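You operate a simulated robot arm through the tools that you are given. There is no shell and no other tool. Be economical: measure what you need, move in short steps, check, and stop when the job is done.

You are at the controls of a simulated robot arm. One attempt, no reset.

JOB
Plug the receiver in and test the printed number pad in the dock.
Fine: clamp it for the test; then open the clamp and lay the pad back on the bench.

It is judged by the outcome, as a careful person would: the job done as asked, and still so three seconds after it is handed in. It fails if anything else is knocked over, pushed out of place, dropped, spilled or broken.

ROBOT AND FRAMES
A 6-joint arm with a two-finger parallel gripper, fixed in place. Base frame: the origin is at the foot of the arm, x ahead of it, y to its left, z up. Lengths are in cm, angles in rad, forces in N, time in s.
With the tool pointing down near the work surface it reaches from about 14 to 42 cm from the base axis. Its first joint turns from -1.152 to 1.152 rad. Payload 2.7 kg.
Tool frame: the origin (TCP) lies between the finger pads and is the grasp point; the fingertips stand 2.3 cm ahead of it; z points along the fingers, y is the line along which they close. The gripper opens to 9.4 cm. The fingers are 3.8 cm wide and 1 cm thick; the gripper's body (5.4 by 9.6 cm) begins 3.9 cm behind the TCP.
Orientation is that of the tool frame in the base frame, as a unit quaternion [x, y, z, w]. With the fingers straight down and closing along the base's y, the tool's x points along the base's -x, its y along +y and its z along -z.

CONTROLS
- The arm moves only by the tool move_arm. Its arguments are lists of equal length, an entry for each row: "dp": the shift along the tool's x, y, z in cm, a list of three; "dr": the turn, a rotation vector about the tool's x, y, z in rad, a list of three. In form: {"dp": [[x, y, z], ...], "dr": [[rx, ry, rz], ...]}. A call has 1 to 20 rows; each row shifts and turns the commanded pose from where the row before left it, along the tool's axes as they then stand. "gripper" is the closure in counts, from 0 (fully open) to 255 (shut), set as the call begins (left out, the last holds). Rows are played at 5 a second. More than 5 cm and 0.15 rad between two rows, or a gripper value outside its range, and nothing of the call is played. Where a pose cannot be reached the arm comes as near as it can. A force on the tool above 60 N (or 10 N above the force at the start of the call, whichever is more), or a blocked arm, ends the call early, and 0.2 s more pass. Each finger travels about 4.5 cm/s and halts on what it meets, pressing with about 23 N; the grip force reading is that of the motor and also rises with nothing between the fingers. The clock runs only during rows and for 0.2 s after the last one: add rows that do not move to give the fingers time. It gives the time, the measured TCP pose, the force on the tool (base axes), the opening and the grip force at its end, in the units of the frame above (readings bear some noise).
- Cameras (640 x 400 px; columns grow to the right, rows downward): "scene" is fixed at [8.06, -43.58, 140.18]; the picture's right is [0.73, -0.69, 0.00], its down [-0.40, -0.42, -0.82] and it looks along [0.56, 0.59, -0.58] (base axes); focal length 318 px, centre (320, 200). "wrist" rides on the gripper at [8.7, 1.6, -7.4] in the tool frame; the picture's right is [-0.18, 0.98, 0.00], its down [-0.58, -0.11, -0.81] and it looks along [-0.79, -0.15, 0.59] (tool axes); focal length 243 px, centre (320, 200).
- get_image(camera): a new picture of that camera. The clock stands still meanwhile.
- point_at(camera, pixels): for up to 12 pixels [column, row] of the newest picture of that camera ("zoom" is the newest enlarged one), the place [x, y, z] in the base frame of the surface seen there, good to about 0.3 cm. The clock stands still meanwhile.
- enlarge(camera, box): a new picture of the part [left, top, right, bottom] of that camera's present view, enlarged. The clock stands still meanwhile.
- finish_job(): hands the job in; it is judged then, once.

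Work in short steps. Measure before you move; look again where a grasp or a placing could have gone wrong, and mend it. You have 80 turns and 46 pictures in all, those below and enlarged ones among them. Open the gripper and draw the arm clear of the work before you hand the job in, unless the task says otherwise; then end with one line.

The tools are called as name(argument=value, ...) on one line, values as JSON. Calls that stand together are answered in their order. move_arm: Moves the arm, as the interface text tells. Its arguments: {"type":"object","properties":{"dp":{"type":"array"},"dr":{"type":"array"},"gripper":{"type":"number"}},"required":["dp","dr"]} The other tools are called the same way: get_image (camera) takes a picture; point_at (camera, pixels) gives the place of the surface under pixels of a picture; enlarge (camera, box) takes an enlarged picture of a part of a camera's view; finish_job () hands the job in.

At the start:

```text
t: 0.0
tcp_pos: [38.54, 8.23, 111.98]
orientation: [0.0, 1.0, 0.0, 0.0]
wrist_force: [-0.2, 0.1, 0.2]
gripper_width: 9.43
finger_force: 0.0
```

scene: 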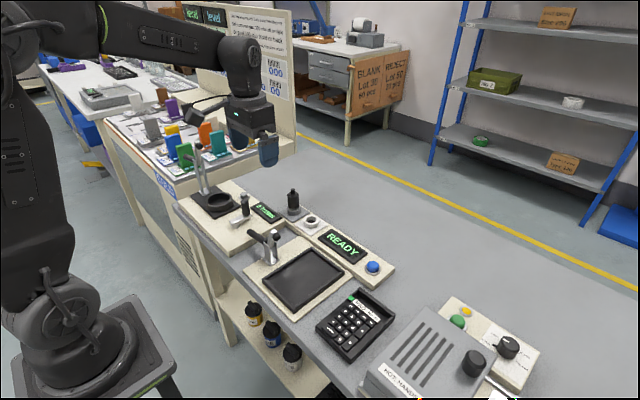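
wrist: 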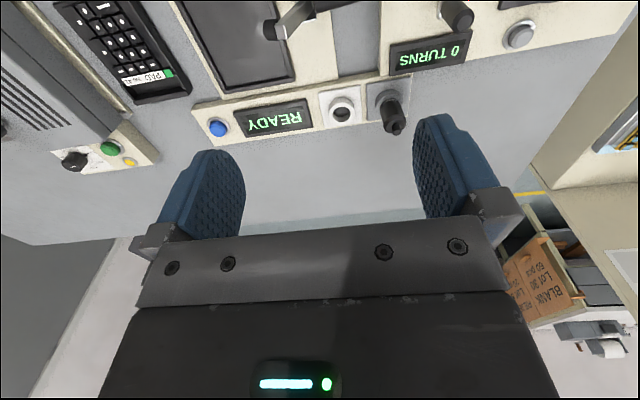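

I see a dock with a recess (around 305,275), a number pad (355,325), a READY panel with a blue button, a receiver-like peg (293,200) and a socket (311,222). I enlarge to see details.

enlarge(camera="scene", box=[230, 180, 410, 300])

enlarge(camera="scene", box=[300, 270, 420, 370])

enlarge(camera="scene", box=[170, 0, 310, 100])

```text
3.33 times, centred on (320, 240) of scene
```

zoom: 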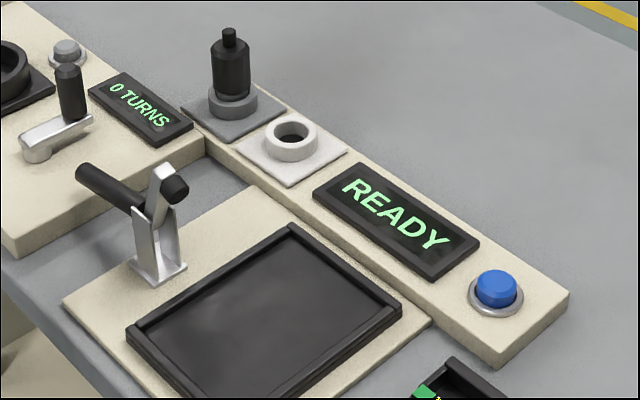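

```text
4.00 times, centred on (360, 320) of scene
```

zoom: 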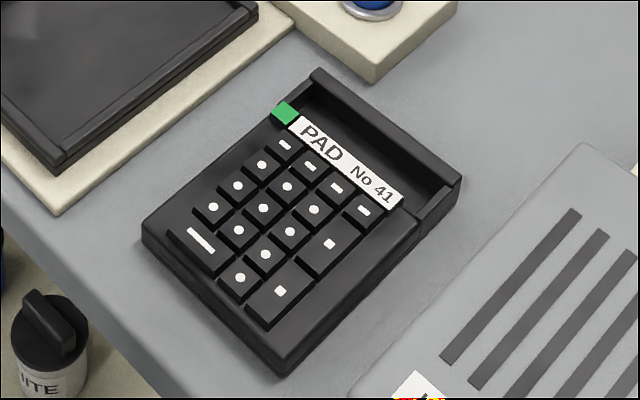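

```text
4.00 times, centred on (240, 50) of scene
```

zoom: 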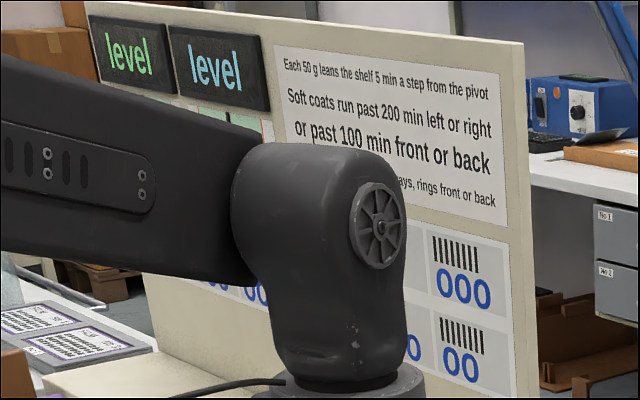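

The pad has a green corner and an open rail end; the dock is a tray with walls. I look at the dock from the wrist and measure.

enlarge(camera="wrist", box=[60, 0, 460, 150])

enlarge(camera="scene", box=[240, 180, 400, 370])

```text
1.60 times, centred on (260, 75) of wrist
```

zoom: 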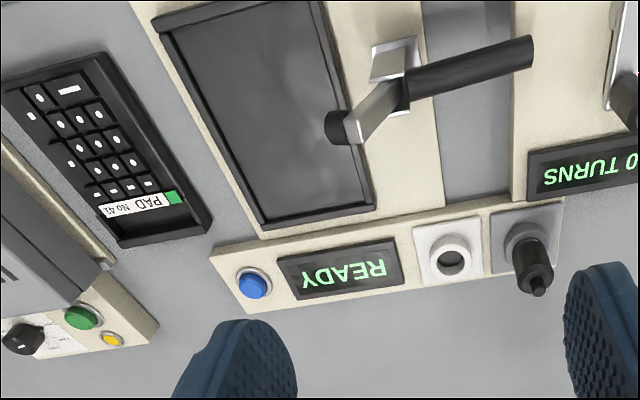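

```text
2.11 times, centred on (320, 275) of scene
```

zoom: 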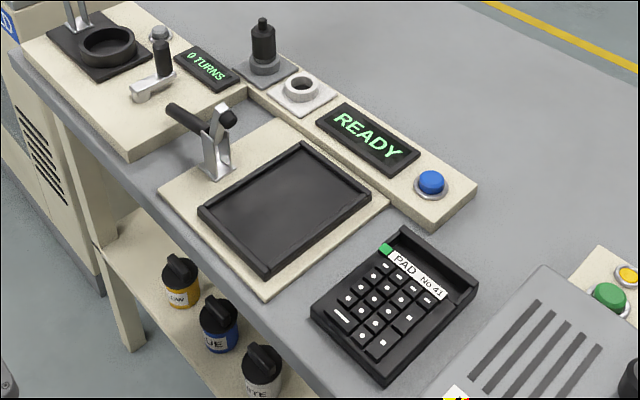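

Measuring the pad, dock, plug, socket, button and clamp in this zoom.

point_at(camera="zoom", pixels=[[311, 310], [385, 380], [477, 288], [402, 228], [385, 250], [200, 208], [268, 275], [370, 190], [302, 143], [285, 210], [360, 320], [440, 400]])

point_at(camera="zoom", pixels=[[263, 21], [263, 45], [264, 65], [301, 78], [301, 86], [320, 95], [431, 177], [170, 106], [200, 122], [218, 108], [229, 117], [215, 160]])

```text
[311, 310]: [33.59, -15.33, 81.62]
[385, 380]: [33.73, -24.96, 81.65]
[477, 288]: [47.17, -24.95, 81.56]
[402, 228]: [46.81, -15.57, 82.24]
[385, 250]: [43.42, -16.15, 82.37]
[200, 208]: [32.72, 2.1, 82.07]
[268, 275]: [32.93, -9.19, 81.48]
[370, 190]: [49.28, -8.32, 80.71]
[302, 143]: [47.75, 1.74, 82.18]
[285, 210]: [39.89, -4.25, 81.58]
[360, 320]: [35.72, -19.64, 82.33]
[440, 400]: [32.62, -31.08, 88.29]
```

```text
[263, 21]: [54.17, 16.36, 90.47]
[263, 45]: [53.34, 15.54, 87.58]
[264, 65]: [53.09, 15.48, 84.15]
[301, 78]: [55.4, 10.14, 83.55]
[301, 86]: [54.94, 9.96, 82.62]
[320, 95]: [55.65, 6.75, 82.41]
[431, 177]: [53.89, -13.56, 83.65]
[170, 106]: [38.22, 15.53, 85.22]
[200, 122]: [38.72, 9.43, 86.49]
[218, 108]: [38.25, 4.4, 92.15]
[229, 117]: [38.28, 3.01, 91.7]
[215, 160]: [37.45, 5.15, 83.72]
```

Pad is about 13.4 x 9.6 cm at x 33.6–47, y −25…−15.4; tray at y −9…2. I move closer above and behind the pad to inspect its bay and the tray.

move_arm(dp=[[1.42, -3.7, 2.0], [1.42, -3.7, 2.0], [1.42, -3.7, 2.0], [1.42, -3.7, 2.0], [1.42, -3.7, 2.0], [1.42, -3.7, 2.0], [0, 0, 0]], dr=[[0, 0, 0], [0, 0, 0], [0, 0, 0], [0, 0, 0], [0, 0, 0], [0, 0, 0], [0, 0, 0]])

get_image(camera="wrist")

```text
t: 1.6
tcp_pos: [30.13, -13.98, 99.75]
orientation: [-0.001, 1.0, 0.0, 0.001]
wrist_force: [-0.7, -0.2, 1.4]
gripper_width: 9.42
finger_force: 0.0
```

```text
38 pictures are left
```

wrist: 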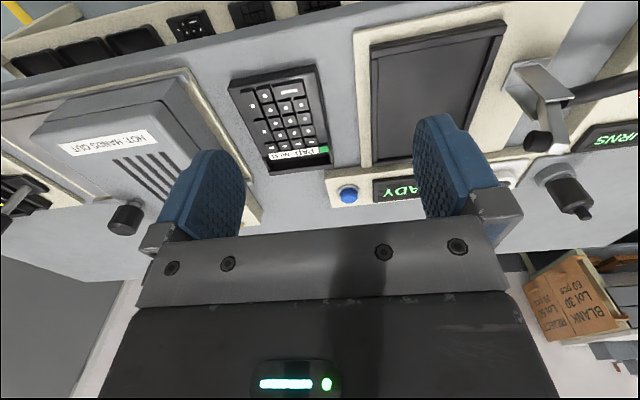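

The pad appears at (285,115) and the tray at (435,85); I enlarge both and the objects at the upper left.

enlarge(camera="wrist", box=[220, 50, 360, 180])

enlarge(camera="wrist", box=[340, 0, 640, 220])

enlarge(camera="wrist", box=[0, 0, 280, 260])

```text
3.08 times, centred on (290, 115) of wrist
```

zoom: 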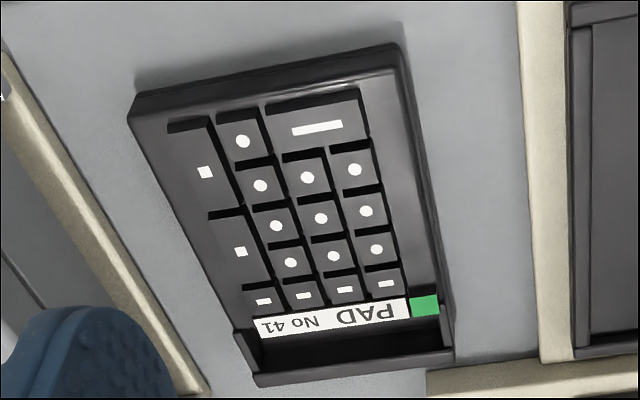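

```text
1.82 times, centred on (490, 110) of wrist
```

zoom: 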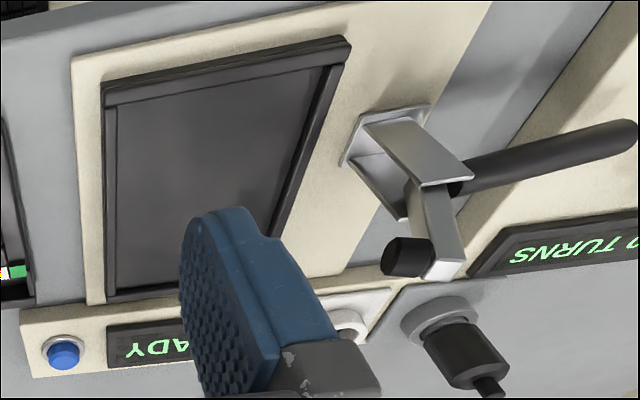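

```text
1.54 times, centred on (140, 130) of wrist
```

zoom: 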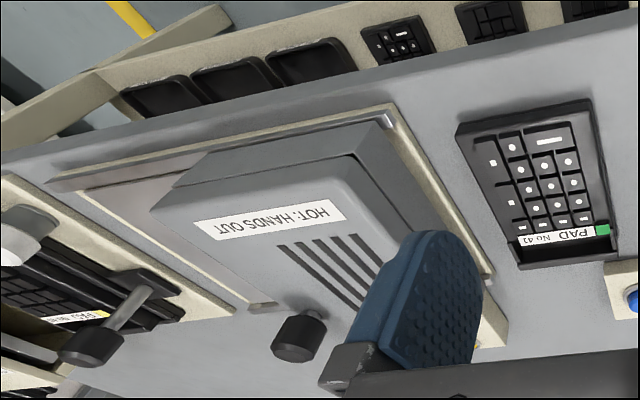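

I need precise pad geometry; re-enlarge the pad and sample its edges, bay and walls.

enlarge(camera="wrist", box=[225, 60, 345, 180])

point_at(camera="zoom", pixels=[[240, 325], [245, 355], [258, 368], [320, 362], [350, 345], [350, 355], [350, 368], [350, 375], [438, 330], [450, 345], [457, 340], [430, 300]])

```text
3.33 times, centred on (285, 120) of wrist
```

zoom: 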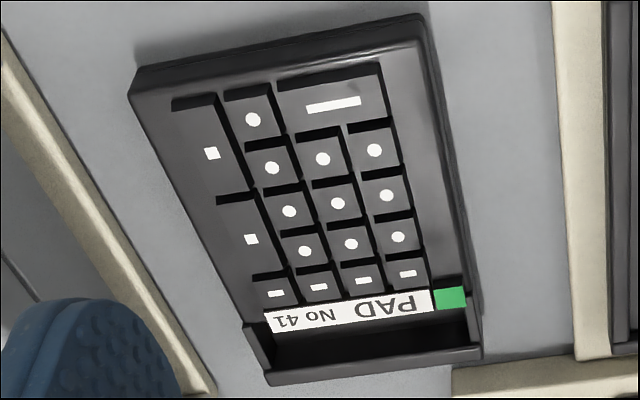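

```text
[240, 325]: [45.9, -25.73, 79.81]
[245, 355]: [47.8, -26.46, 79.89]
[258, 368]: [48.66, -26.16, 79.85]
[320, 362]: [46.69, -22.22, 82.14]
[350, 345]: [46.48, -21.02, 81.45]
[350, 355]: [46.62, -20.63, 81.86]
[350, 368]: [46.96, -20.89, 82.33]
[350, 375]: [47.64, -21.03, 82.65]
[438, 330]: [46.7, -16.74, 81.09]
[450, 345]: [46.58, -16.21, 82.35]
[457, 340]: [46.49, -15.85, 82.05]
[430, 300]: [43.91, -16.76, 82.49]
```

Bench z≈79.85, pad top ≈82.4, end wall x≈46.6–47.4. More samples on sides, bay floor, keys.

point_at(camera="zoom", pixels=[[140, 92], [200, 225], [240, 310], [413, 45], [425, 80], [455, 225], [462, 210], [300, 345], [400, 338], [440, 338], [280, 205], [300, 70]])

point_at(camera="zoom", pixels=[[350, 325], [350, 332], [350, 338], [350, 310], [145, 75], [420, 30], [210, 150], [385, 195], [252, 240], [600, 355], [560, 100], [620, 345]])

```text
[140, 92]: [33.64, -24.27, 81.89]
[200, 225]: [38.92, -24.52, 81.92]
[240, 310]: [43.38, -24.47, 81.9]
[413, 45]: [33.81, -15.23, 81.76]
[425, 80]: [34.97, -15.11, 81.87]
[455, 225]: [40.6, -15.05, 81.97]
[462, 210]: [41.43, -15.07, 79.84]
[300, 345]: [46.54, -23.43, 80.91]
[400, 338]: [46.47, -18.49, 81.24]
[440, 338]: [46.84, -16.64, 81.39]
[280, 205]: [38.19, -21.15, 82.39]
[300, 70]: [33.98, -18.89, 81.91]
```

```text
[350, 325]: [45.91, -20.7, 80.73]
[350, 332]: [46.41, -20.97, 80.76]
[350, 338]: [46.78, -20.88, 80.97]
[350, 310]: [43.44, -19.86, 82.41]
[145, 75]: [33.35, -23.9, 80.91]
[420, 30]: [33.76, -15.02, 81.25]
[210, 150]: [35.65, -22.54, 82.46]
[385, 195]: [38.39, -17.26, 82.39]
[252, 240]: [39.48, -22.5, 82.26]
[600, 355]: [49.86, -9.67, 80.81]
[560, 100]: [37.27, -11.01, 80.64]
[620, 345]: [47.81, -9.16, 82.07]
```

Body: top plate z≈81.9, keys 82.4, bay floor ≈80.75, end wall x 46.6–47.4, y −24.8…−15.1: gripping the end wall via the bay suits. Next, check the arm foot's location and tray geometry in the scene view for reach.

point_at(camera="scene", pixels=[[75, 300], [75, 360], [100, 330], [140, 310], [165, 380], [30, 390], [160, 345]])

move_arm(dp=[[0, 0, 0], [0, 0, 0], [0, 0, 0], [0, 0, 0], [0, 0, 0], [0, 0, 0], [0, 0, 0], [0, 0, 0], [0, 0, 0], [0, 0, 0], [0, 0, 0], [0, 0, 0]], dr=[[0, 0, 0.1309], [0, 0, 0.1309], [0, 0, 0.1309], [0, 0, 0.1309], [0, 0, 0.1309], [0, 0, 0.1309], [0, 0, 0.1309], [0, 0, 0.1309], [0, 0, 0.1309], [0, 0, 0.1309], [0, 0, 0.1309], [0, 0, 0.1309]])

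```text
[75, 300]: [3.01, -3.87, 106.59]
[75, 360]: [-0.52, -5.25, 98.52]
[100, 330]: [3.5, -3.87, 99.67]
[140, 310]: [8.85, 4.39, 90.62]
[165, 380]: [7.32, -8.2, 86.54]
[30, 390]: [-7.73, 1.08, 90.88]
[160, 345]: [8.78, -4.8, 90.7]
```

```text
t: 4.2
tcp_pos: [29.91, -14.04, 99.96]
orientation: [0.708, 0.707, 0.001, 0.001]
wrist_force: [-0.3, -0.8, 0.0]
gripper_width: 9.4
finger_force: 0.0
```

Rotation works. I'll deal with the receiver first: shift toward a viewpoint behind plug/socket and turn back to closing along y.

move_arm(dp=[[4.3, 1.2, 0.4], [4.3, 1.2, 0.4], [4.3, 1.2, 0.4], [4.3, 1.2, 0.4], [4.3, 1.2, 0.4], [4.3, 1.2, 0.4], [4.3, 1.2, 0.4], [0, 0, 0], [0, 0, 0], [0, 0, 0], [0, 0, 0], [0, 0, 0], [0, 0, 0], [0, 0, 0], [0, 0, 0], [0, 0, 0], [0, 0, 0], [0, 0, 0], [0, 0, 0], [0, 0, 0]], dr=[[0, 0, 0], [0, 0, 0], [0, 0, 0], [0, 0, 0], [0, 0, 0], [0, 0, 0], [0, 0, 0], [0, 0, -0.1309], [0, 0, -0.1309], [0, 0, -0.1309], [0, 0, -0.1309], [0, 0, -0.1309], [0, 0, -0.1309], [0, 0, -0.1309], [0, 0, -0.1309], [0, 0, -0.1309], [0, 0, -0.1309], [0, 0, -0.1309], [0, 0, -0.1309], [0, 0, 0]])

get_image(camera="wrist")

```text
t: 8.4
tcp_pos: [38.34, 16.17, 97.31]
orientation: [-0.002, 1.0, 0.0, 0.001]
wrist_force: [0.5, -0.5, 0.5]
gripper_width: 9.41
finger_force: 0.1
```

```text
33 pictures are left
```

wrist: 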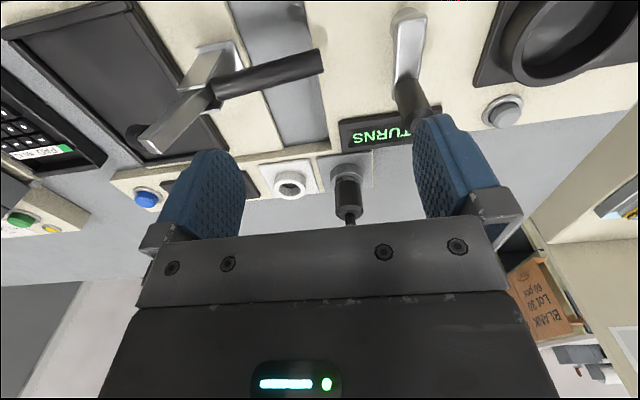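

Plug at (348,195) and socket at (292,183) are visible; enlarge and measure them.

enlarge(camera="wrist", box=[255, 145, 385, 230])

enlarge(camera="wrist", box=[100, 10, 340, 160])

```text
4.71 times, centred on (320, 188) of wrist
```

zoom: 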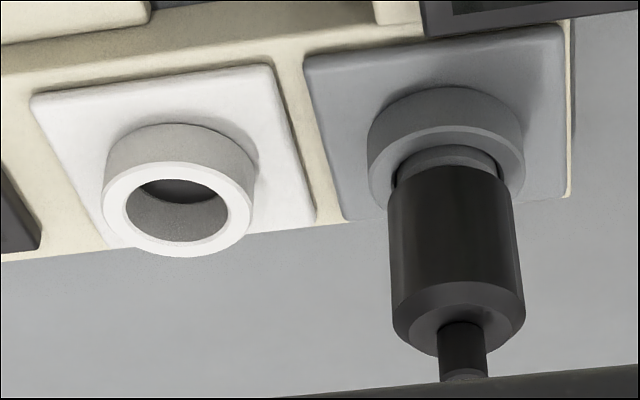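

```text
2.67 times, centred on (220, 85) of wrist
```

zoom: 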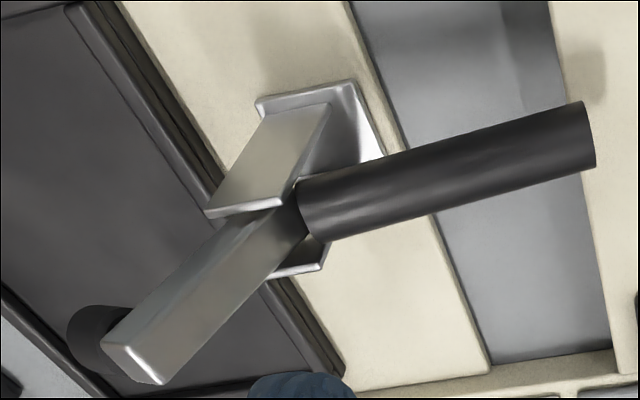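

Measure socket rim and plug body using the wrist picture's pixels.

point_at(camera="wrist", pixels=[[276.3, 191.6], [303.3, 191.6], [290.3, 182.7], [290.7, 200.2], [337, 200], [348.2, 200], [359.5, 200], [348.2, 189], [350, 212], [350.4, 220], [442, 165], [345, 171.5]])

point_at(camera="zoom", pixels=[[590, 150], [450, 180], [310, 205], [135, 365], [120, 345], [85, 345], [265, 180], [200, 270], [350, 95], [230, 200], [250, 235], [30, 150]])

```text
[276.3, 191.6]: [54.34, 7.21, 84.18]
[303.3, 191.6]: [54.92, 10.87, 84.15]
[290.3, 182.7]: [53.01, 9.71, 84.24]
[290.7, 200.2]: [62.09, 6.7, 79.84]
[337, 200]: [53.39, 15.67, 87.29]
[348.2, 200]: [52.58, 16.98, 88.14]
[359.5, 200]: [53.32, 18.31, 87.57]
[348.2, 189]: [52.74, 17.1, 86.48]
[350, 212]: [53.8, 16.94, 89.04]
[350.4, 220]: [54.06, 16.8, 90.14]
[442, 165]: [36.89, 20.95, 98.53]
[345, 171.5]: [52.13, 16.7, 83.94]
```

```text
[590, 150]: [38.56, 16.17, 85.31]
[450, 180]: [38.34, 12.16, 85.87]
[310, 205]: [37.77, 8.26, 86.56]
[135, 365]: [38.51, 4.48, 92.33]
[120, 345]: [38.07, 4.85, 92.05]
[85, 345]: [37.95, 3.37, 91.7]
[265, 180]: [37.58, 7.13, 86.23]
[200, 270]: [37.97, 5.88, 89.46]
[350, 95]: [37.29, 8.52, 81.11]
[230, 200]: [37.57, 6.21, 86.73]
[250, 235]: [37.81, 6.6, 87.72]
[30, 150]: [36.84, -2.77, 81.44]
```

I want the accurate holder→socket vector; enlarge tightly in both cameras and sample both rings.

enlarge(camera="wrist", box=[260, 150, 370, 215])

enlarge(camera="scene", box=[275, 180, 335, 240])

```text
5.82 times, centred on (315, 182) of wrist
```

zoom: 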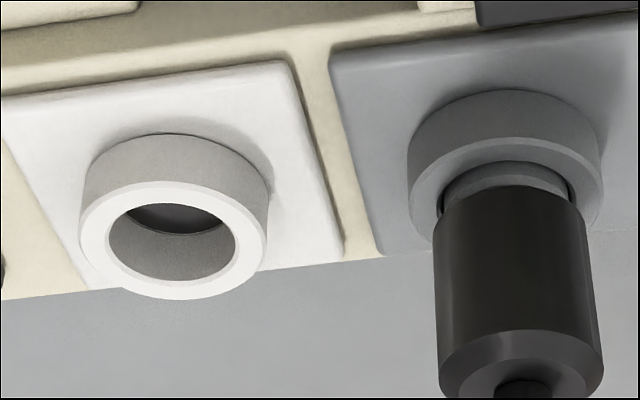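

```text
6.67 times, centred on (305, 210) of scene
```

zoom: 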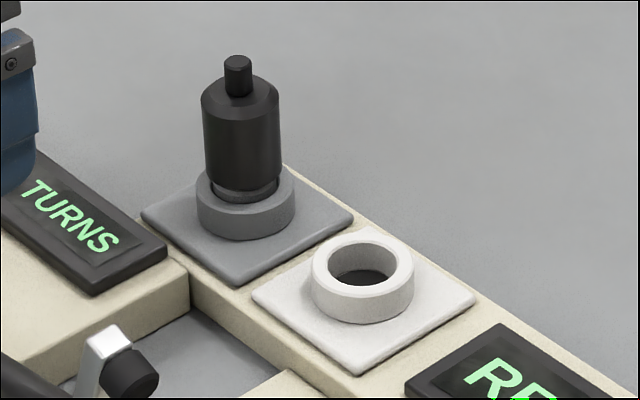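

Sample both rims in the scene zoom, then grey/white plate corners.

point_at(camera="zoom", pixels=[[320, 267], [406, 267], [362, 237], [362, 291], [203, 191], [289, 191], [246, 209], [246, 196], [145, 212], [238, 282], [255, 297], [360, 368]])

point_at(camera="wrist", pixels=[[276.4, 190], [303.3, 190], [289.8, 181], [289.8, 196.8], [332.8, 178], [365.7, 178], [349, 169.5], [334.5, 176], [364, 176], [315.6, 168], [371, 192], [318, 195]])

```text
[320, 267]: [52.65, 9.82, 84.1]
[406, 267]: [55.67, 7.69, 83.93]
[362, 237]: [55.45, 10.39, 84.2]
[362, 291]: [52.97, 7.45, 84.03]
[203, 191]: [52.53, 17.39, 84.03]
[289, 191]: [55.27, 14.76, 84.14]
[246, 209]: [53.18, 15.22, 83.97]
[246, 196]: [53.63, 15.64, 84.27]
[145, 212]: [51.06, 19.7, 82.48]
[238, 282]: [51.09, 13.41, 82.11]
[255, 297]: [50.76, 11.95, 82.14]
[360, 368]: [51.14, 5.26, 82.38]
```

```text
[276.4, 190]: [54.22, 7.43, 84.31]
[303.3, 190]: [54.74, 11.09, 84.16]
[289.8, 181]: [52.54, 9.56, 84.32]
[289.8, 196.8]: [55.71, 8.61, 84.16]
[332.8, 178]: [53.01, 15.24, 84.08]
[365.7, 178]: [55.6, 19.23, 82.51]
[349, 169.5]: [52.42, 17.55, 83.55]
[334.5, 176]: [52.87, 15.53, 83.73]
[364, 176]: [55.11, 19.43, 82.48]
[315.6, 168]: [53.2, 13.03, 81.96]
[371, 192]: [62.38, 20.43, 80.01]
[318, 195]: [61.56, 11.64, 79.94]
```

Socket centre ≈(54.2, 9.0), plug centre ≈(54.0, 16.85), body z 85–88.9. Move above the plug at safe height and narrow the gripper a bit.

move_arm(dp=[[-3.9, 0.18, 0], [-3.9, 0.18, 0], [-3.9, 0.18, 0], [-3.9, 0.18, 0], [0, 0, 0], [0, 0, 0]], dr=[[0, 0, 0], [0, 0, 0], [0, 0, 0], [0, 0, 0], [0, 0, 0], [0, 0, 0]], gripper=70)

get_image(camera="wrist")

```text
t: 9.8
tcp_pos: [53.75, 17.1, 96.92]
orientation: [-0.001, 1.0, 0.0, 0.0]
wrist_force: [-0.1, -0.1, 1.3]
gripper_width: 6.82
finger_force: 0.2
```

```text
28 pictures are left
```

wrist: 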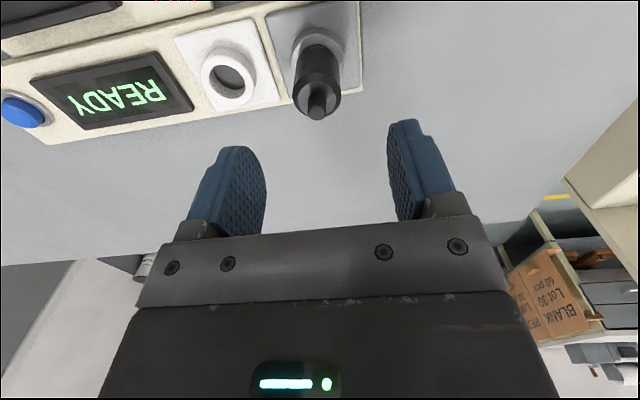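

Reach is fine. From this near-overhead view, remeasure nub top, plug sides and socket rim.

point_at(camera="wrist", pixels=[[317, 105], [305, 93], [338, 93], [321, 70], [204, 74], [255, 74], [228, 50], [230, 102], [296, 60], [343, 50], [318, 118], [230, 80]])

```text
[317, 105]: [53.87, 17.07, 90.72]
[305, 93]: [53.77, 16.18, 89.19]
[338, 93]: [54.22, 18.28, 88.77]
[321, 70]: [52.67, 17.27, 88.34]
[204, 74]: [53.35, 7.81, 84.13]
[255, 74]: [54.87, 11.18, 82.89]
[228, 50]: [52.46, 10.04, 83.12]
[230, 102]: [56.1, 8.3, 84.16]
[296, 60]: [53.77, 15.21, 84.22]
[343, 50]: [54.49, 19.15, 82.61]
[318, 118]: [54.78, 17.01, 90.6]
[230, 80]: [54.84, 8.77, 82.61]
```

Plug centre ≈(54.15, 17.05), nub top 90.7; consistent 8 cm spacing to the socket. Descend to z≈87.5 and then close.

move_arm(dp=[[-0.35, -0.05, 2], [0, 0, 2], [0, 0, 2], [0, 0, 2], [0, 0, 1.3], [0, 0, 0], [0, 0, 0]], dr=[[0, 0, 0], [0, 0, 0], [0, 0, 0], [0, 0, 0], [0, 0, 0], [0, 0, 0], [0, 0, 0]])

move_arm(dp=[[0, 0, 0], [0, 0, 0], [0, 0, 0], [0, 0, 0], [0, 0, 0], [0, 0, 0], [0, 0, 0]], dr=[[0, 0, 0], [0, 0, 0], [0, 0, 0], [0, 0, 0], [0, 0, 0], [0, 0, 0], [0, 0, 0]], gripper=255)

enlarge(camera="scene", box=[265, 160, 345, 240])

```text
t: 11.4
tcp_pos: [54.41, 17.01, 87.85]
orientation: [0.0, 1.0, 0.0, 0.001]
wrist_force: [-0.2, 0.0, 0.7]
gripper_width: 6.82
finger_force: 0.0
```

```text
t: 13.0
tcp_pos: [54.2, 16.85, 87.93]
orientation: [0.0, 1.0, -0.001, -0.001]
wrist_force: [-0.2, -11.6, 1.4]
gripper_width: 3.3
finger_force: 22.5
```

```text
5.00 times, centred on (305, 200) of scene
```

zoom: 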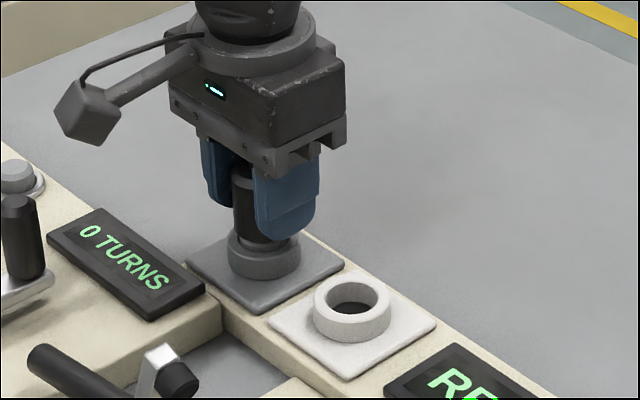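

Gripped at 3.3 cm width with −11.6 N side force: the plug sits slightly to −y. Relieve by 0.15 and lift 5 cm.

move_arm(dp=[[0, -0.15, 0], [0, 0, 0], [0, 0, -0.7], [0, 0, -0.7], [0, 0, -0.8], [0, 0, -1], [0, 0, -1], [0, 0, -0.8], [0, 0, 0]], dr=[[0, 0, 0], [0, 0, 0], [0, 0, 0], [0, 0, 0], [0, 0, 0], [0, 0, 0], [0, 0, 0], [0, 0, 0], [0, 0, 0]])

enlarge(camera="scene", box=[265, 160, 345, 240])

```text
t: 15.0
tcp_pos: [54.48, 16.73, 92.96]
orientation: [-0.001, 1.0, 0.0, 0.001]
wrist_force: [-0.5, 0.7, -0.5]
gripper_width: 3.26
finger_force: 22.8
```

```text
5.00 times, centred on (305, 200) of scene
```

zoom: 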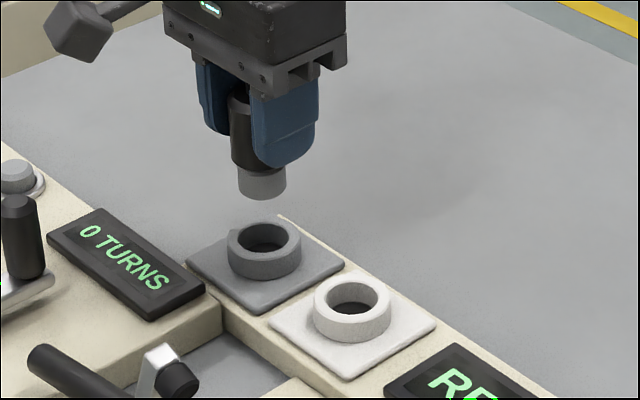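

Plug is free and upright. Both rims are now visible; measure the matching rim points.

point_at(camera="zoom", pixels=[[233, 241], [296, 241], [264, 220], [264, 261], [320, 301], [386, 301], [353, 279], [353, 321], [262, 200], [262, 185]])

```text
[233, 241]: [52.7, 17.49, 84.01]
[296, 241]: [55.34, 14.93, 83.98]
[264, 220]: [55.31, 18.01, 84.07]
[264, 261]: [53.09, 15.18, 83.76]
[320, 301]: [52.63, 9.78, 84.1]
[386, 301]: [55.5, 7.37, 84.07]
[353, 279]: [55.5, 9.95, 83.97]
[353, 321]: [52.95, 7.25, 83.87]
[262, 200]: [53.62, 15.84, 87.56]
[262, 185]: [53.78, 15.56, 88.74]
```

Vector holder→socket ≈ (0, −7.8). Move there at this height and check visually.

move_arm(dp=[[0, -2.6, 0], [0, -2.6, 0], [0, -2.6, 0], [0, 0, 0], [0, 0, 2], [0, 0, 0], [0, 0, 0]], dr=[[0, 0, 0], [0, 0, 0], [0, 0, 0], [0, 0, 0], [0, 0, 0], [0, 0, 0], [0, 0, 0]])

enlarge(camera="scene", box=[280, 180, 340, 240])

get_image(camera="wrist")

```text
t: 16.6
tcp_pos: [54.56, 8.86, 91.07]
orientation: [-0.001, 1.0, -0.001, 0.0]
wrist_force: [-0.1, 0.7, -0.9]
gripper_width: 3.27
finger_force: 22.7
```

```text
6.67 times, centred on (310, 210) of scene
```

zoom: 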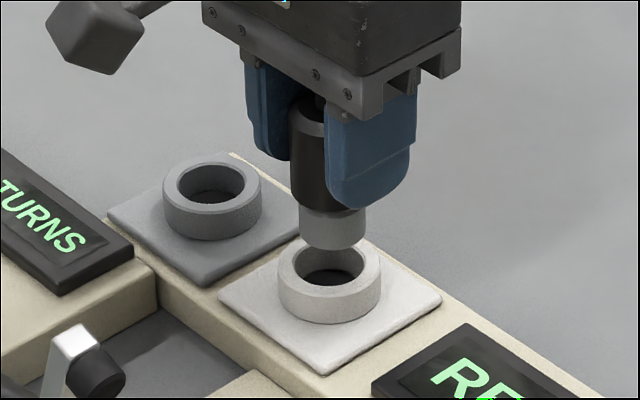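

```text
24 pictures are left
```

wrist: 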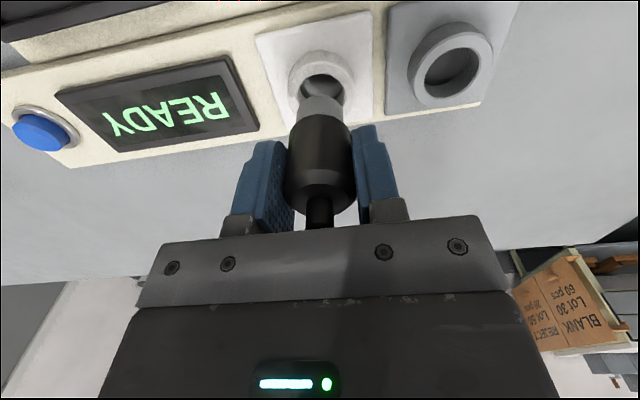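

Tip (332,240 zoom) and ring (330,280) line up. Descend slowly 1.6 cm first, watching forces.

move_arm(dp=[[0, 0, 0.4], [0, 0, 0.4], [0, 0, 0.4], [0, 0, 0.4], [0, 0, 0]], dr=[[0, 0, 0], [0, 0, 0], [0, 0, 0], [0, 0, 0], [0, 0, 0]])

enlarge(camera="scene", box=[290, 195, 330, 235])

```text
t: 17.8
tcp_pos: [54.39, 8.9, 89.48]
orientation: [-0.001, 1.0, 0.0, 0.001]
wrist_force: [-2.2, -0.5, 10.2]
gripper_width: 3.3
finger_force: 23.1
```

```text
10.00 times, centred on (310, 215) of scene
```

zoom: 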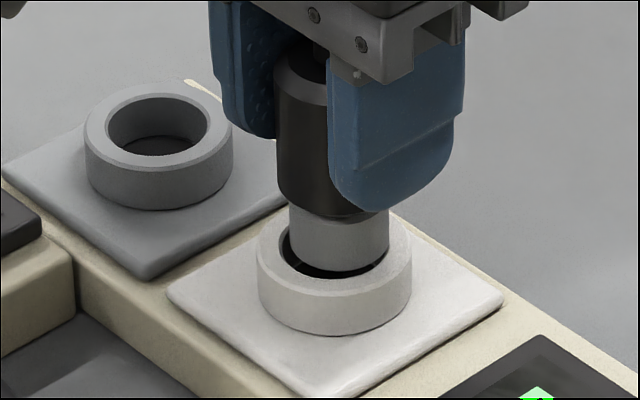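

Contact 10 N with the tip leaning on the rear-right rim (gap visible front-left). Raise 0.4, shift (−0.2, −0.08), and lower again.

move_arm(dp=[[0, 0, -0.4], [0.2, -0.08, 0], [0, 0, 0], [0, 0, 0.3], [0, 0, 0.3], [0, 0, 0]], dr=[[0, 0, 0], [0, 0, 0], [0, 0, 0], [0, 0, 0], [0, 0, 0], [0, 0, 0]])

enlarge(camera="scene", box=[290, 195, 330, 235])

```text
t: 19.2
tcp_pos: [54.23, 8.77, 89.51]
orientation: [-0.001, 1.0, 0.001, 0.003]
wrist_force: [-9.8, -2.5, 35.2]
gripper_width: 3.32
finger_force: 22.9
```

```text
10.00 times, centred on (310, 215) of scene
```

zoom: 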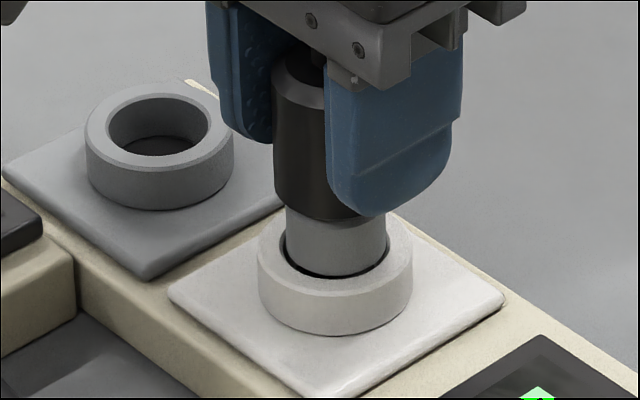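

Still resting on the far (+x) rim: Fx −9.8. Raise 0.5, shift another −0.15 in x, +0 y, and lower.

move_arm(dp=[[0, 0, -0.5], [0.17, -0.05, 0], [0, 0, 0], [0, 0, 0.3], [0, 0, 0.2], [0, 0, 0.2], [0, 0, 0]], dr=[[0, 0, 0], [0, 0, 0], [0, 0, 0], [0, 0, 0], [0, 0, 0], [0, 0, 0], [0, 0, 0]])

```text
t: 20.8
tcp_pos: [53.98, 8.92, 89.49]
orientation: [-0.001, 1.0, 0.002, 0.005]
wrist_force: [-7.3, 3.9, 40.0]
gripper_width: 3.27
finger_force: 22.8
```

Still blocked at rim height; take a close look again.

enlarge(camera="scene", box=[300, 208, 324, 223])

enlarge(camera="wrist", box=[270, 40, 370, 140])

```text
16.00 times, centred on (312, 216) of scene
```

zoom: 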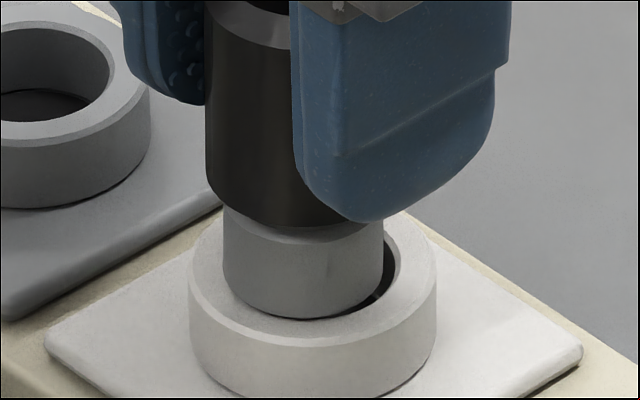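

```text
4.00 times, centred on (320, 90) of wrist
```

zoom: 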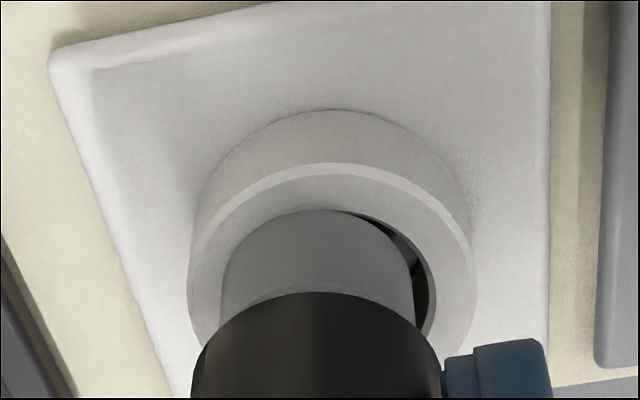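

Scene shows the tip ~0.16 cm left of the ring, wrist shows it ~0.2 cm toward −y: solving gives a needed shift of about (+0.36, +0.17). Raise, shift, lower lightly.

move_arm(dp=[[0, 0, -0.6], [-0.36, 0.17, 0], [0, 0, 0], [0, 0, 0.3], [0, 0, 0.2], [0, 0, 0.2], [0, 0, 0]], dr=[[0, 0, 0], [0, 0, 0], [0, 0, 0], [0, 0, 0], [0, 0, 0], [0, 0, 0], [0, 0, 0]])

```text
t: 22.4
tcp_pos: [54.51, 8.93, 88.82]
orientation: [0.0, 1.0, 0.002, -0.001]
wrist_force: [6.1, 2.5, -2.2]
gripper_width: 3.29
finger_force: 22.8
```

It dropped into the hole (z 88.82, low Fz). Ease +0.1 in x and lower to about 87.9.

move_arm(dp=[[-0.1, 0.03, 0.2], [0, 0, 0.3], [0, 0, 0.3], [0, 0, 0.2], [0, 0, 0]], dr=[[0, 0, 0], [0, 0, 0], [0, 0, 0], [0, 0, 0], [0, 0, 0]])

enlarge(camera="scene", box=[280, 190, 350, 250])

```text
t: 23.6
tcp_pos: [54.52, 8.97, 88.03]
orientation: [-0.001, 1.0, 0.0, 0.0]
wrist_force: [-16.0, -4.7, 20.6]
gripper_width: 3.29
finger_force: 23.0
```

```text
6.67 times, centred on (315, 220) of scene
```

zoom: 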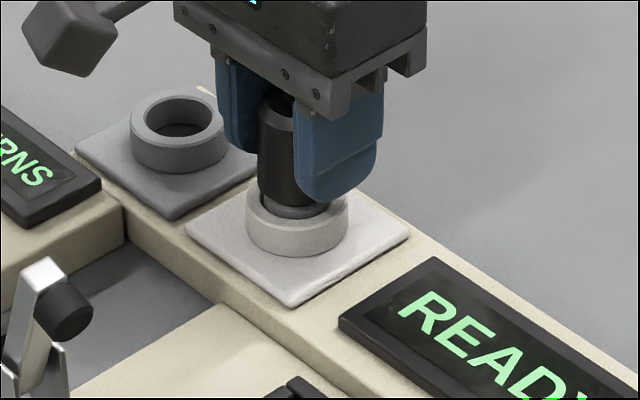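

Nearly seated (same look as in the holder). Relieve x by 0.12 and press a little further.

move_arm(dp=[[0.12, 0.04, 0], [0, 0, 0.15], [0, 0, 0.1], [0, 0, 0]], dr=[[0, 0, 0], [0, 0, 0], [0, 0, 0], [0, 0, 0]])

```text
t: 24.6
tcp_pos: [54.55, 8.87, 87.92]
orientation: [-0.002, 1.0, 0.001, 0.005]
wrist_force: [1.5, -7.7, 34.8]
gripper_width: 3.28
finger_force: 22.8
```

Bottomed at z 87.9 with 35 N. Relax, open to ~6.8 cm and retreat up 9 cm.

move_arm(dp=[[0, 0, -0.15], [0, 0, 0], [0, 0, 0], [0, 0, 0], [0, 0, 0]], dr=[[0, 0, 0], [0, 0, 0], [0, 0, 0], [0, 0, 0], [0, 0, 0]], gripper=70)

move_arm(dp=[[0, 0, -1], [0, 0, -2], [0, 0, -3], [0, 0, -3], [0, 0, -1], [0, 0, 0]], dr=[[0, 0, 0], [0, 0, 0], [0, 0, 0], [0, 0, 0], [0, 0, 0], [0, 0, 0]])

enlarge(camera="scene", box=[260, 180, 400, 290])

```text
t: 25.8
tcp_pos: [54.36, 8.88, 87.67]
orientation: [0.001, 1.0, -0.001, 0.0]
wrist_force: [-0.1, 0.1, 0.1]
gripper_width: 6.84
finger_force: 0.0
```

```text
t: 27.2
tcp_pos: [54.41, 8.75, 97.65]
orientation: [-0.001, 1.0, 0.0, -0.001]
wrist_force: [-0.1, 0.0, 0.3]
gripper_width: 6.81
finger_force: 0.0
```

```text
3.64 times, centred on (330, 235) of scene
```

zoom: 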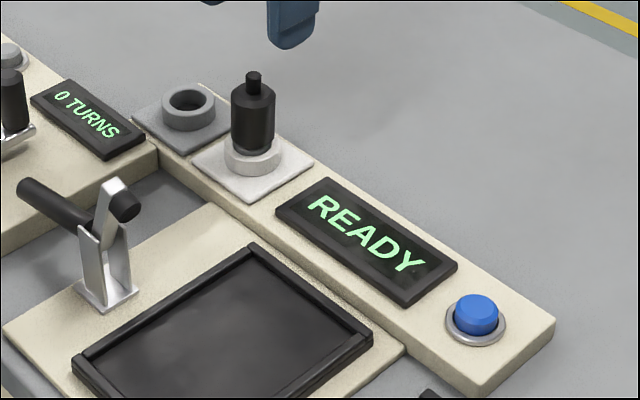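

Receiver is plugged. Now sample tray walls in this zoom and then turn toward the pad.

point_at(camera="zoom", pixels=[[250, 246], [250, 252], [250, 262], [368, 333], [355, 333], [310, 290], [310, 300], [150, 315], [160, 320], [80, 360], [220, 330], [300, 340]])

point_at(camera="zoom", pixels=[[240, 258], [330, 370], [322, 382], [306, 294], [300, 297], [345, 318], [170, 300], [167, 307], [172, 312], [476, 310], [122, 207], [110, 190]])

```text
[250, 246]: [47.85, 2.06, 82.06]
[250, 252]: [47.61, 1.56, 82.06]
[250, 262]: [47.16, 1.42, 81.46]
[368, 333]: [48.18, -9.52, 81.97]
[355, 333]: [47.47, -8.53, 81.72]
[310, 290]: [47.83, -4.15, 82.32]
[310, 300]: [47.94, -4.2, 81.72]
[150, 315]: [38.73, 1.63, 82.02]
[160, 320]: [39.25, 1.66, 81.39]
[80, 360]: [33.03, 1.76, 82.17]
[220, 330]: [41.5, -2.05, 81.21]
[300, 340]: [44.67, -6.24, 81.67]
```

```text
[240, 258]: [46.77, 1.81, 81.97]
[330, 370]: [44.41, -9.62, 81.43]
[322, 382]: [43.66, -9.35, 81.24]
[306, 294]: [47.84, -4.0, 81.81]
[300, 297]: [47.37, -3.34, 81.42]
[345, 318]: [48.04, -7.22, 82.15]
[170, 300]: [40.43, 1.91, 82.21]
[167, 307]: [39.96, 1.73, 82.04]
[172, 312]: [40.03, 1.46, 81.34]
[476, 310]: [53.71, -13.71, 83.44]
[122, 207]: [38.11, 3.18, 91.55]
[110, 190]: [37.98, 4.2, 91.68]
```

Tray inner faces ≈ x 33.2–47.45, y −9…1.48, floor 81.3, wall top 82.1. Rotate to closing along x and view tray plus pad from the +y side.

move_arm(dp=[[3, 0, 0], [3, 0, 0], [3, 0, 0], [3, 0, 0], [3, 0, 0], [0, 0, 0], [0, 0, 0], [0, 0, 0], [0, 0, 0], [0, 0, 0], [0, 0, 0], [0, 0, 0], [0, 0, 0], [0, 0, 0], [0, 0, 0], [0, 0, 0], [0, 0, 0], [0, 0, 0]], dr=[[0, 0, 0], [0, 0, 0], [0, 0, 0], [0, 0, 0], [0, 0, 0], [0, 0, 0.1309], [0, 0, 0.1309], [0, 0, 0.1309], [0, 0, 0.1309], [0, 0, 0.1309], [0, 0, 0.1309], [0, 0, 0.1309], [0, 0, 0.1309], [0, 0, 0.1309], [0, 0, 0.1309], [0, 0, 0.1309], [0, 0, 0.1309], [0, 0, 0]], gripper=0)

get_image(camera="wrist")

```text
t: 31.0
tcp_pos: [39.24, 8.95, 97.72]
orientation: [0.708, 0.706, 0.0, 0.0]
wrist_force: [-0.2, -0.4, -0.4]
gripper_width: 9.41
finger_force: 0.1
```

```text
17 pictures are left
```

wrist: 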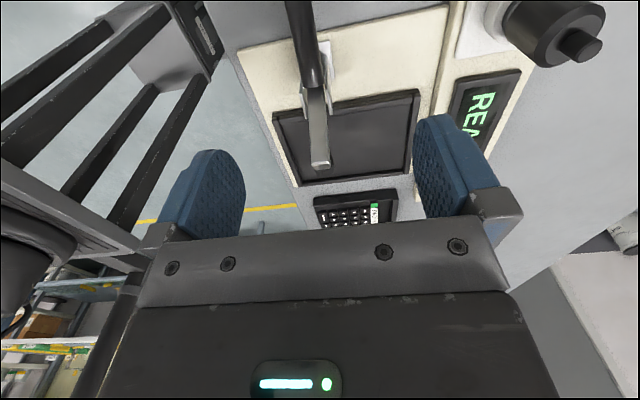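

Tray is at (350,140), pad at (355,207). Enlarge and sample tray wall corners and pad corners together.

enlarge(camera="wrist", box=[260, 80, 440, 230])

```text
2.67 times, centred on (350, 155) of wrist
```

zoom: 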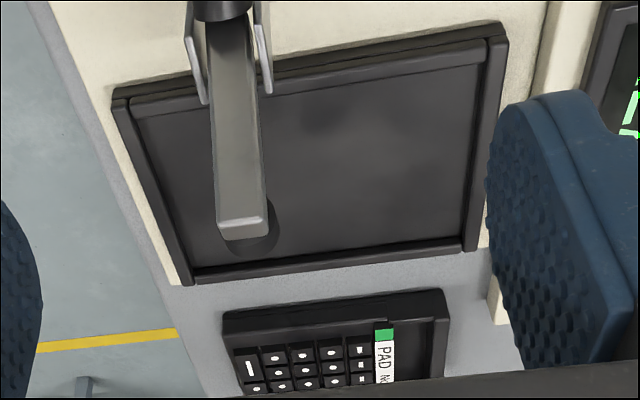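

point_at(camera="zoom", pixels=[[145, 185], [155, 185], [165, 185], [174, 185], [470, 150], [480, 150], [490, 150], [320, 258], [320, 266], [320, 272], [350, 75], [350, 85]])

point_at(camera="zoom", pixels=[[226, 318], [438, 296], [444, 325], [436, 325], [428, 335], [405, 335], [385, 333], [225, 335], [330, 305], [240, 130], [240, 200], [242, 225]])

```text
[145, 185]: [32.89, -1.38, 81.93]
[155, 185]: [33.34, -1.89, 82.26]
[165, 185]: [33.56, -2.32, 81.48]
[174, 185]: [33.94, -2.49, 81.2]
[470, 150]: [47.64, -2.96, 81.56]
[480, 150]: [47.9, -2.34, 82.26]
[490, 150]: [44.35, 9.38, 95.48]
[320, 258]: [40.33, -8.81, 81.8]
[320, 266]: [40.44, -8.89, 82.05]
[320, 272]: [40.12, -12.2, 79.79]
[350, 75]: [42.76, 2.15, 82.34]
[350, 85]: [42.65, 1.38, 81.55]
```

```text
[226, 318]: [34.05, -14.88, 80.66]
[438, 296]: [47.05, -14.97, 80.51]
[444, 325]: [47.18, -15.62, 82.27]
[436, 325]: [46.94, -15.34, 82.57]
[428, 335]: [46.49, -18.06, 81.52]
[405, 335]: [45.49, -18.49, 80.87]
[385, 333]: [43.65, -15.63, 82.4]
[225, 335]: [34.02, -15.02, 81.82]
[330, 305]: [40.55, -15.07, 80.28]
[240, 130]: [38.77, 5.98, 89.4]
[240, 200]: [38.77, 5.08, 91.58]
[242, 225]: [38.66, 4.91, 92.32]
```

Pad and tray centre in x agree (~40.6); needed dy ≈ +16.3. Move above the pad's end wall (46.95, −20) with opening ~2 cm.

move_arm(dp=[[-4.14, 1.1, 0], [-4.14, 1.1, 0], [-4.14, 1.1, 0], [-4.14, 1.1, 0], [-4.14, 1.1, 0], [-4.14, 1.1, 0], [-4.14, 1.1, 0], [0, 0, 3], [0, 0, 3], [0, 0, 0], [0, 0, 0]], dr=[[0, 0, 0], [0, 0, 0], [0, 0, 0], [0, 0, 0], [0, 0, 0], [0, 0, 0], [0, 0, 0], [0, 0, 0], [0, 0, 0], [0, 0, 0], [0, 0, 0]], gripper=200)

get_image(camera="wrist")

```text
t: 33.4
tcp_pos: [47.1, -19.94, 91.8]
orientation: [0.706, 0.708, 0.001, 0.0]
wrist_force: [-0.4, -0.1, 0.3]
gripper_width: 2.04
finger_force: 0.2
```

```text
15 pictures are left
```

wrist: 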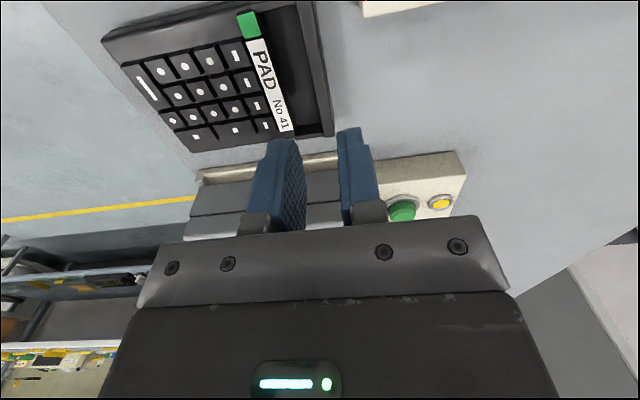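

Fingers straddle the wall's line. Check wall, bay positions from this close view.

point_at(camera="wrist", pixels=[[307, 50], [312, 50], [317, 50], [321, 50], [300, 60], [285, 60], [276, 60], [290, 20], [326, 132], [308, 75], [313, 75], [320, 75]])

```text
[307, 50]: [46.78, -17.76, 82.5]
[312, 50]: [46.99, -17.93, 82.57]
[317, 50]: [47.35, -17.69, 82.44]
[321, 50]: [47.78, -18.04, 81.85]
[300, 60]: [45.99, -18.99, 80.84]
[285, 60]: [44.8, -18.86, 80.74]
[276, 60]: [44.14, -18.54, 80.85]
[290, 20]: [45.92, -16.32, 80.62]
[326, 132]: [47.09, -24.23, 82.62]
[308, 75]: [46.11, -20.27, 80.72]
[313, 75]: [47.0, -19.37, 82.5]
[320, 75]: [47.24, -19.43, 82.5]
```

Wall centre x≈47.1, floor 80.75 — aligned. Descend to z≈83.35.

move_arm(dp=[[0, 0, 2.5], [0, 0, 2.5], [0, 0, 2], [0, 0, 0.8], [0, 0, 0.6], [0, 0, 0], [0, 0, 0]], dr=[[0, 0, 0], [0, 0, 0], [0, 0, 0], [0, 0, 0], [0, 0, 0], [0, 0, 0], [0, 0, 0]])

move_arm(dp=[[0, 0, 0], [0, 0, 0], [0, 0, 0], [0, 0, 0], [0, 0, 0]], dr=[[0, 0, 0], [0, 0, 0], [0, 0, 0], [0, 0, 0], [0, 0, 0]], gripper=255)

```text
t: 35.0
tcp_pos: [47.04, -19.83, 83.34]
orientation: [0.707, 0.707, 0.0, 0.001]
wrist_force: [-0.5, -0.7, 0.9]
gripper_width: 2.02
finger_force: 0.0
```

```text
t: 36.2
tcp_pos: [47.07, -20.01, 83.3]
orientation: [0.706, 0.708, 0.001, 0.0]
wrist_force: [-1.0, 0.0, 0.3]
gripper_width: 0.94
finger_force: 23.2
```

Gripped the wall (0.94 cm). Lift slowly 3 cm and look for tilt.

move_arm(dp=[[0, 0, -0.3], [0, 0, -0.5], [0, 0, -0.7], [0, 0, -0.8], [0, 0, -0.7], [0, 0, 0]], dr=[[0, 0, 0], [0, 0, 0], [0, 0, 0], [0, 0, 0], [0, 0, 0], [0, 0, 0]])

enlarge(camera="scene", box=[290, 230, 430, 370])

```text
t: 37.6
tcp_pos: [47.17, -19.84, 86.43]
orientation: [0.707, 0.708, 0.0, 0.0]
wrist_force: [-0.2, -0.1, -2.2]
gripper_width: 0.96
finger_force: 23.3
```

```text
2.86 times, centred on (360, 300) of scene
```

zoom: 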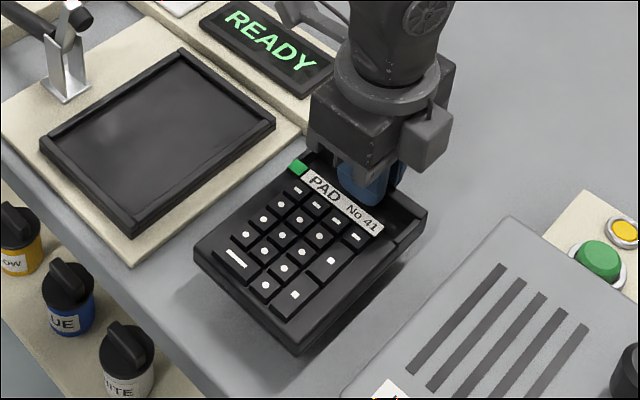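

Lifted (2.2 N). Check level by sampling pad corners.

point_at(camera="zoom", pixels=[[205, 249], [297, 335], [280, 170], [375, 240], [422, 215], [220, 235], [300, 165], [265, 275], [134, 228], [65, 90]])

```text
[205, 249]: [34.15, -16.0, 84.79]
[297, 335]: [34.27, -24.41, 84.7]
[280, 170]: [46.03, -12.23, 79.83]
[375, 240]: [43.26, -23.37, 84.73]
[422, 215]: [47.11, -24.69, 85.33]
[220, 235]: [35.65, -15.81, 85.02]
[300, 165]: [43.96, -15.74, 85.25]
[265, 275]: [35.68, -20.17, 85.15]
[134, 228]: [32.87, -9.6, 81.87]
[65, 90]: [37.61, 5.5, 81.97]
```

Pad is level. Raise 1 cm more and carry +16.3 in y over the tray.

move_arm(dp=[[0, 0, -1], [2.5, 0, 0], [3.2, 0, 0], [3.2, 0, 0], [3.2, 0, 0], [2.6, 0, 0], [1.6, 0, 0], [0, 0, 0], [0, 0, 0]], dr=[[0, 0, 0], [0, 0, 0], [0, 0, 0], [0, 0, 0], [0, 0, 0], [0, 0, 0], [0, 0, 0], [0, 0, 0], [0, 0, 0]])

enlarge(camera="scene", box=[235, 220, 375, 330])

```text
t: 39.6
tcp_pos: [47.12, -3.67, 87.31]
orientation: [0.707, 0.707, 0.001, 0.001]
wrist_force: [-0.3, -1.3, -2.2]
gripper_width: 0.95
finger_force: 23.1
```

```text
3.64 times, centred on (305, 275) of scene
```

zoom: 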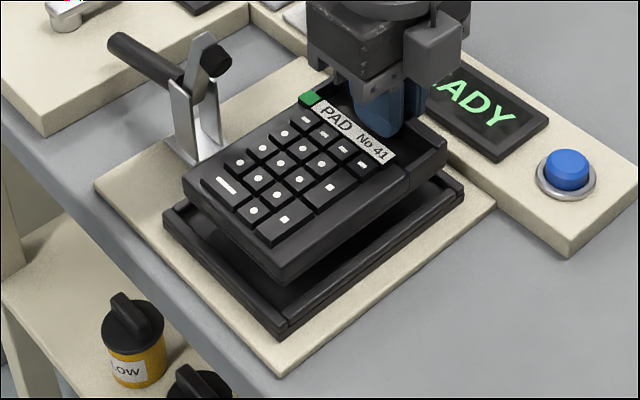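

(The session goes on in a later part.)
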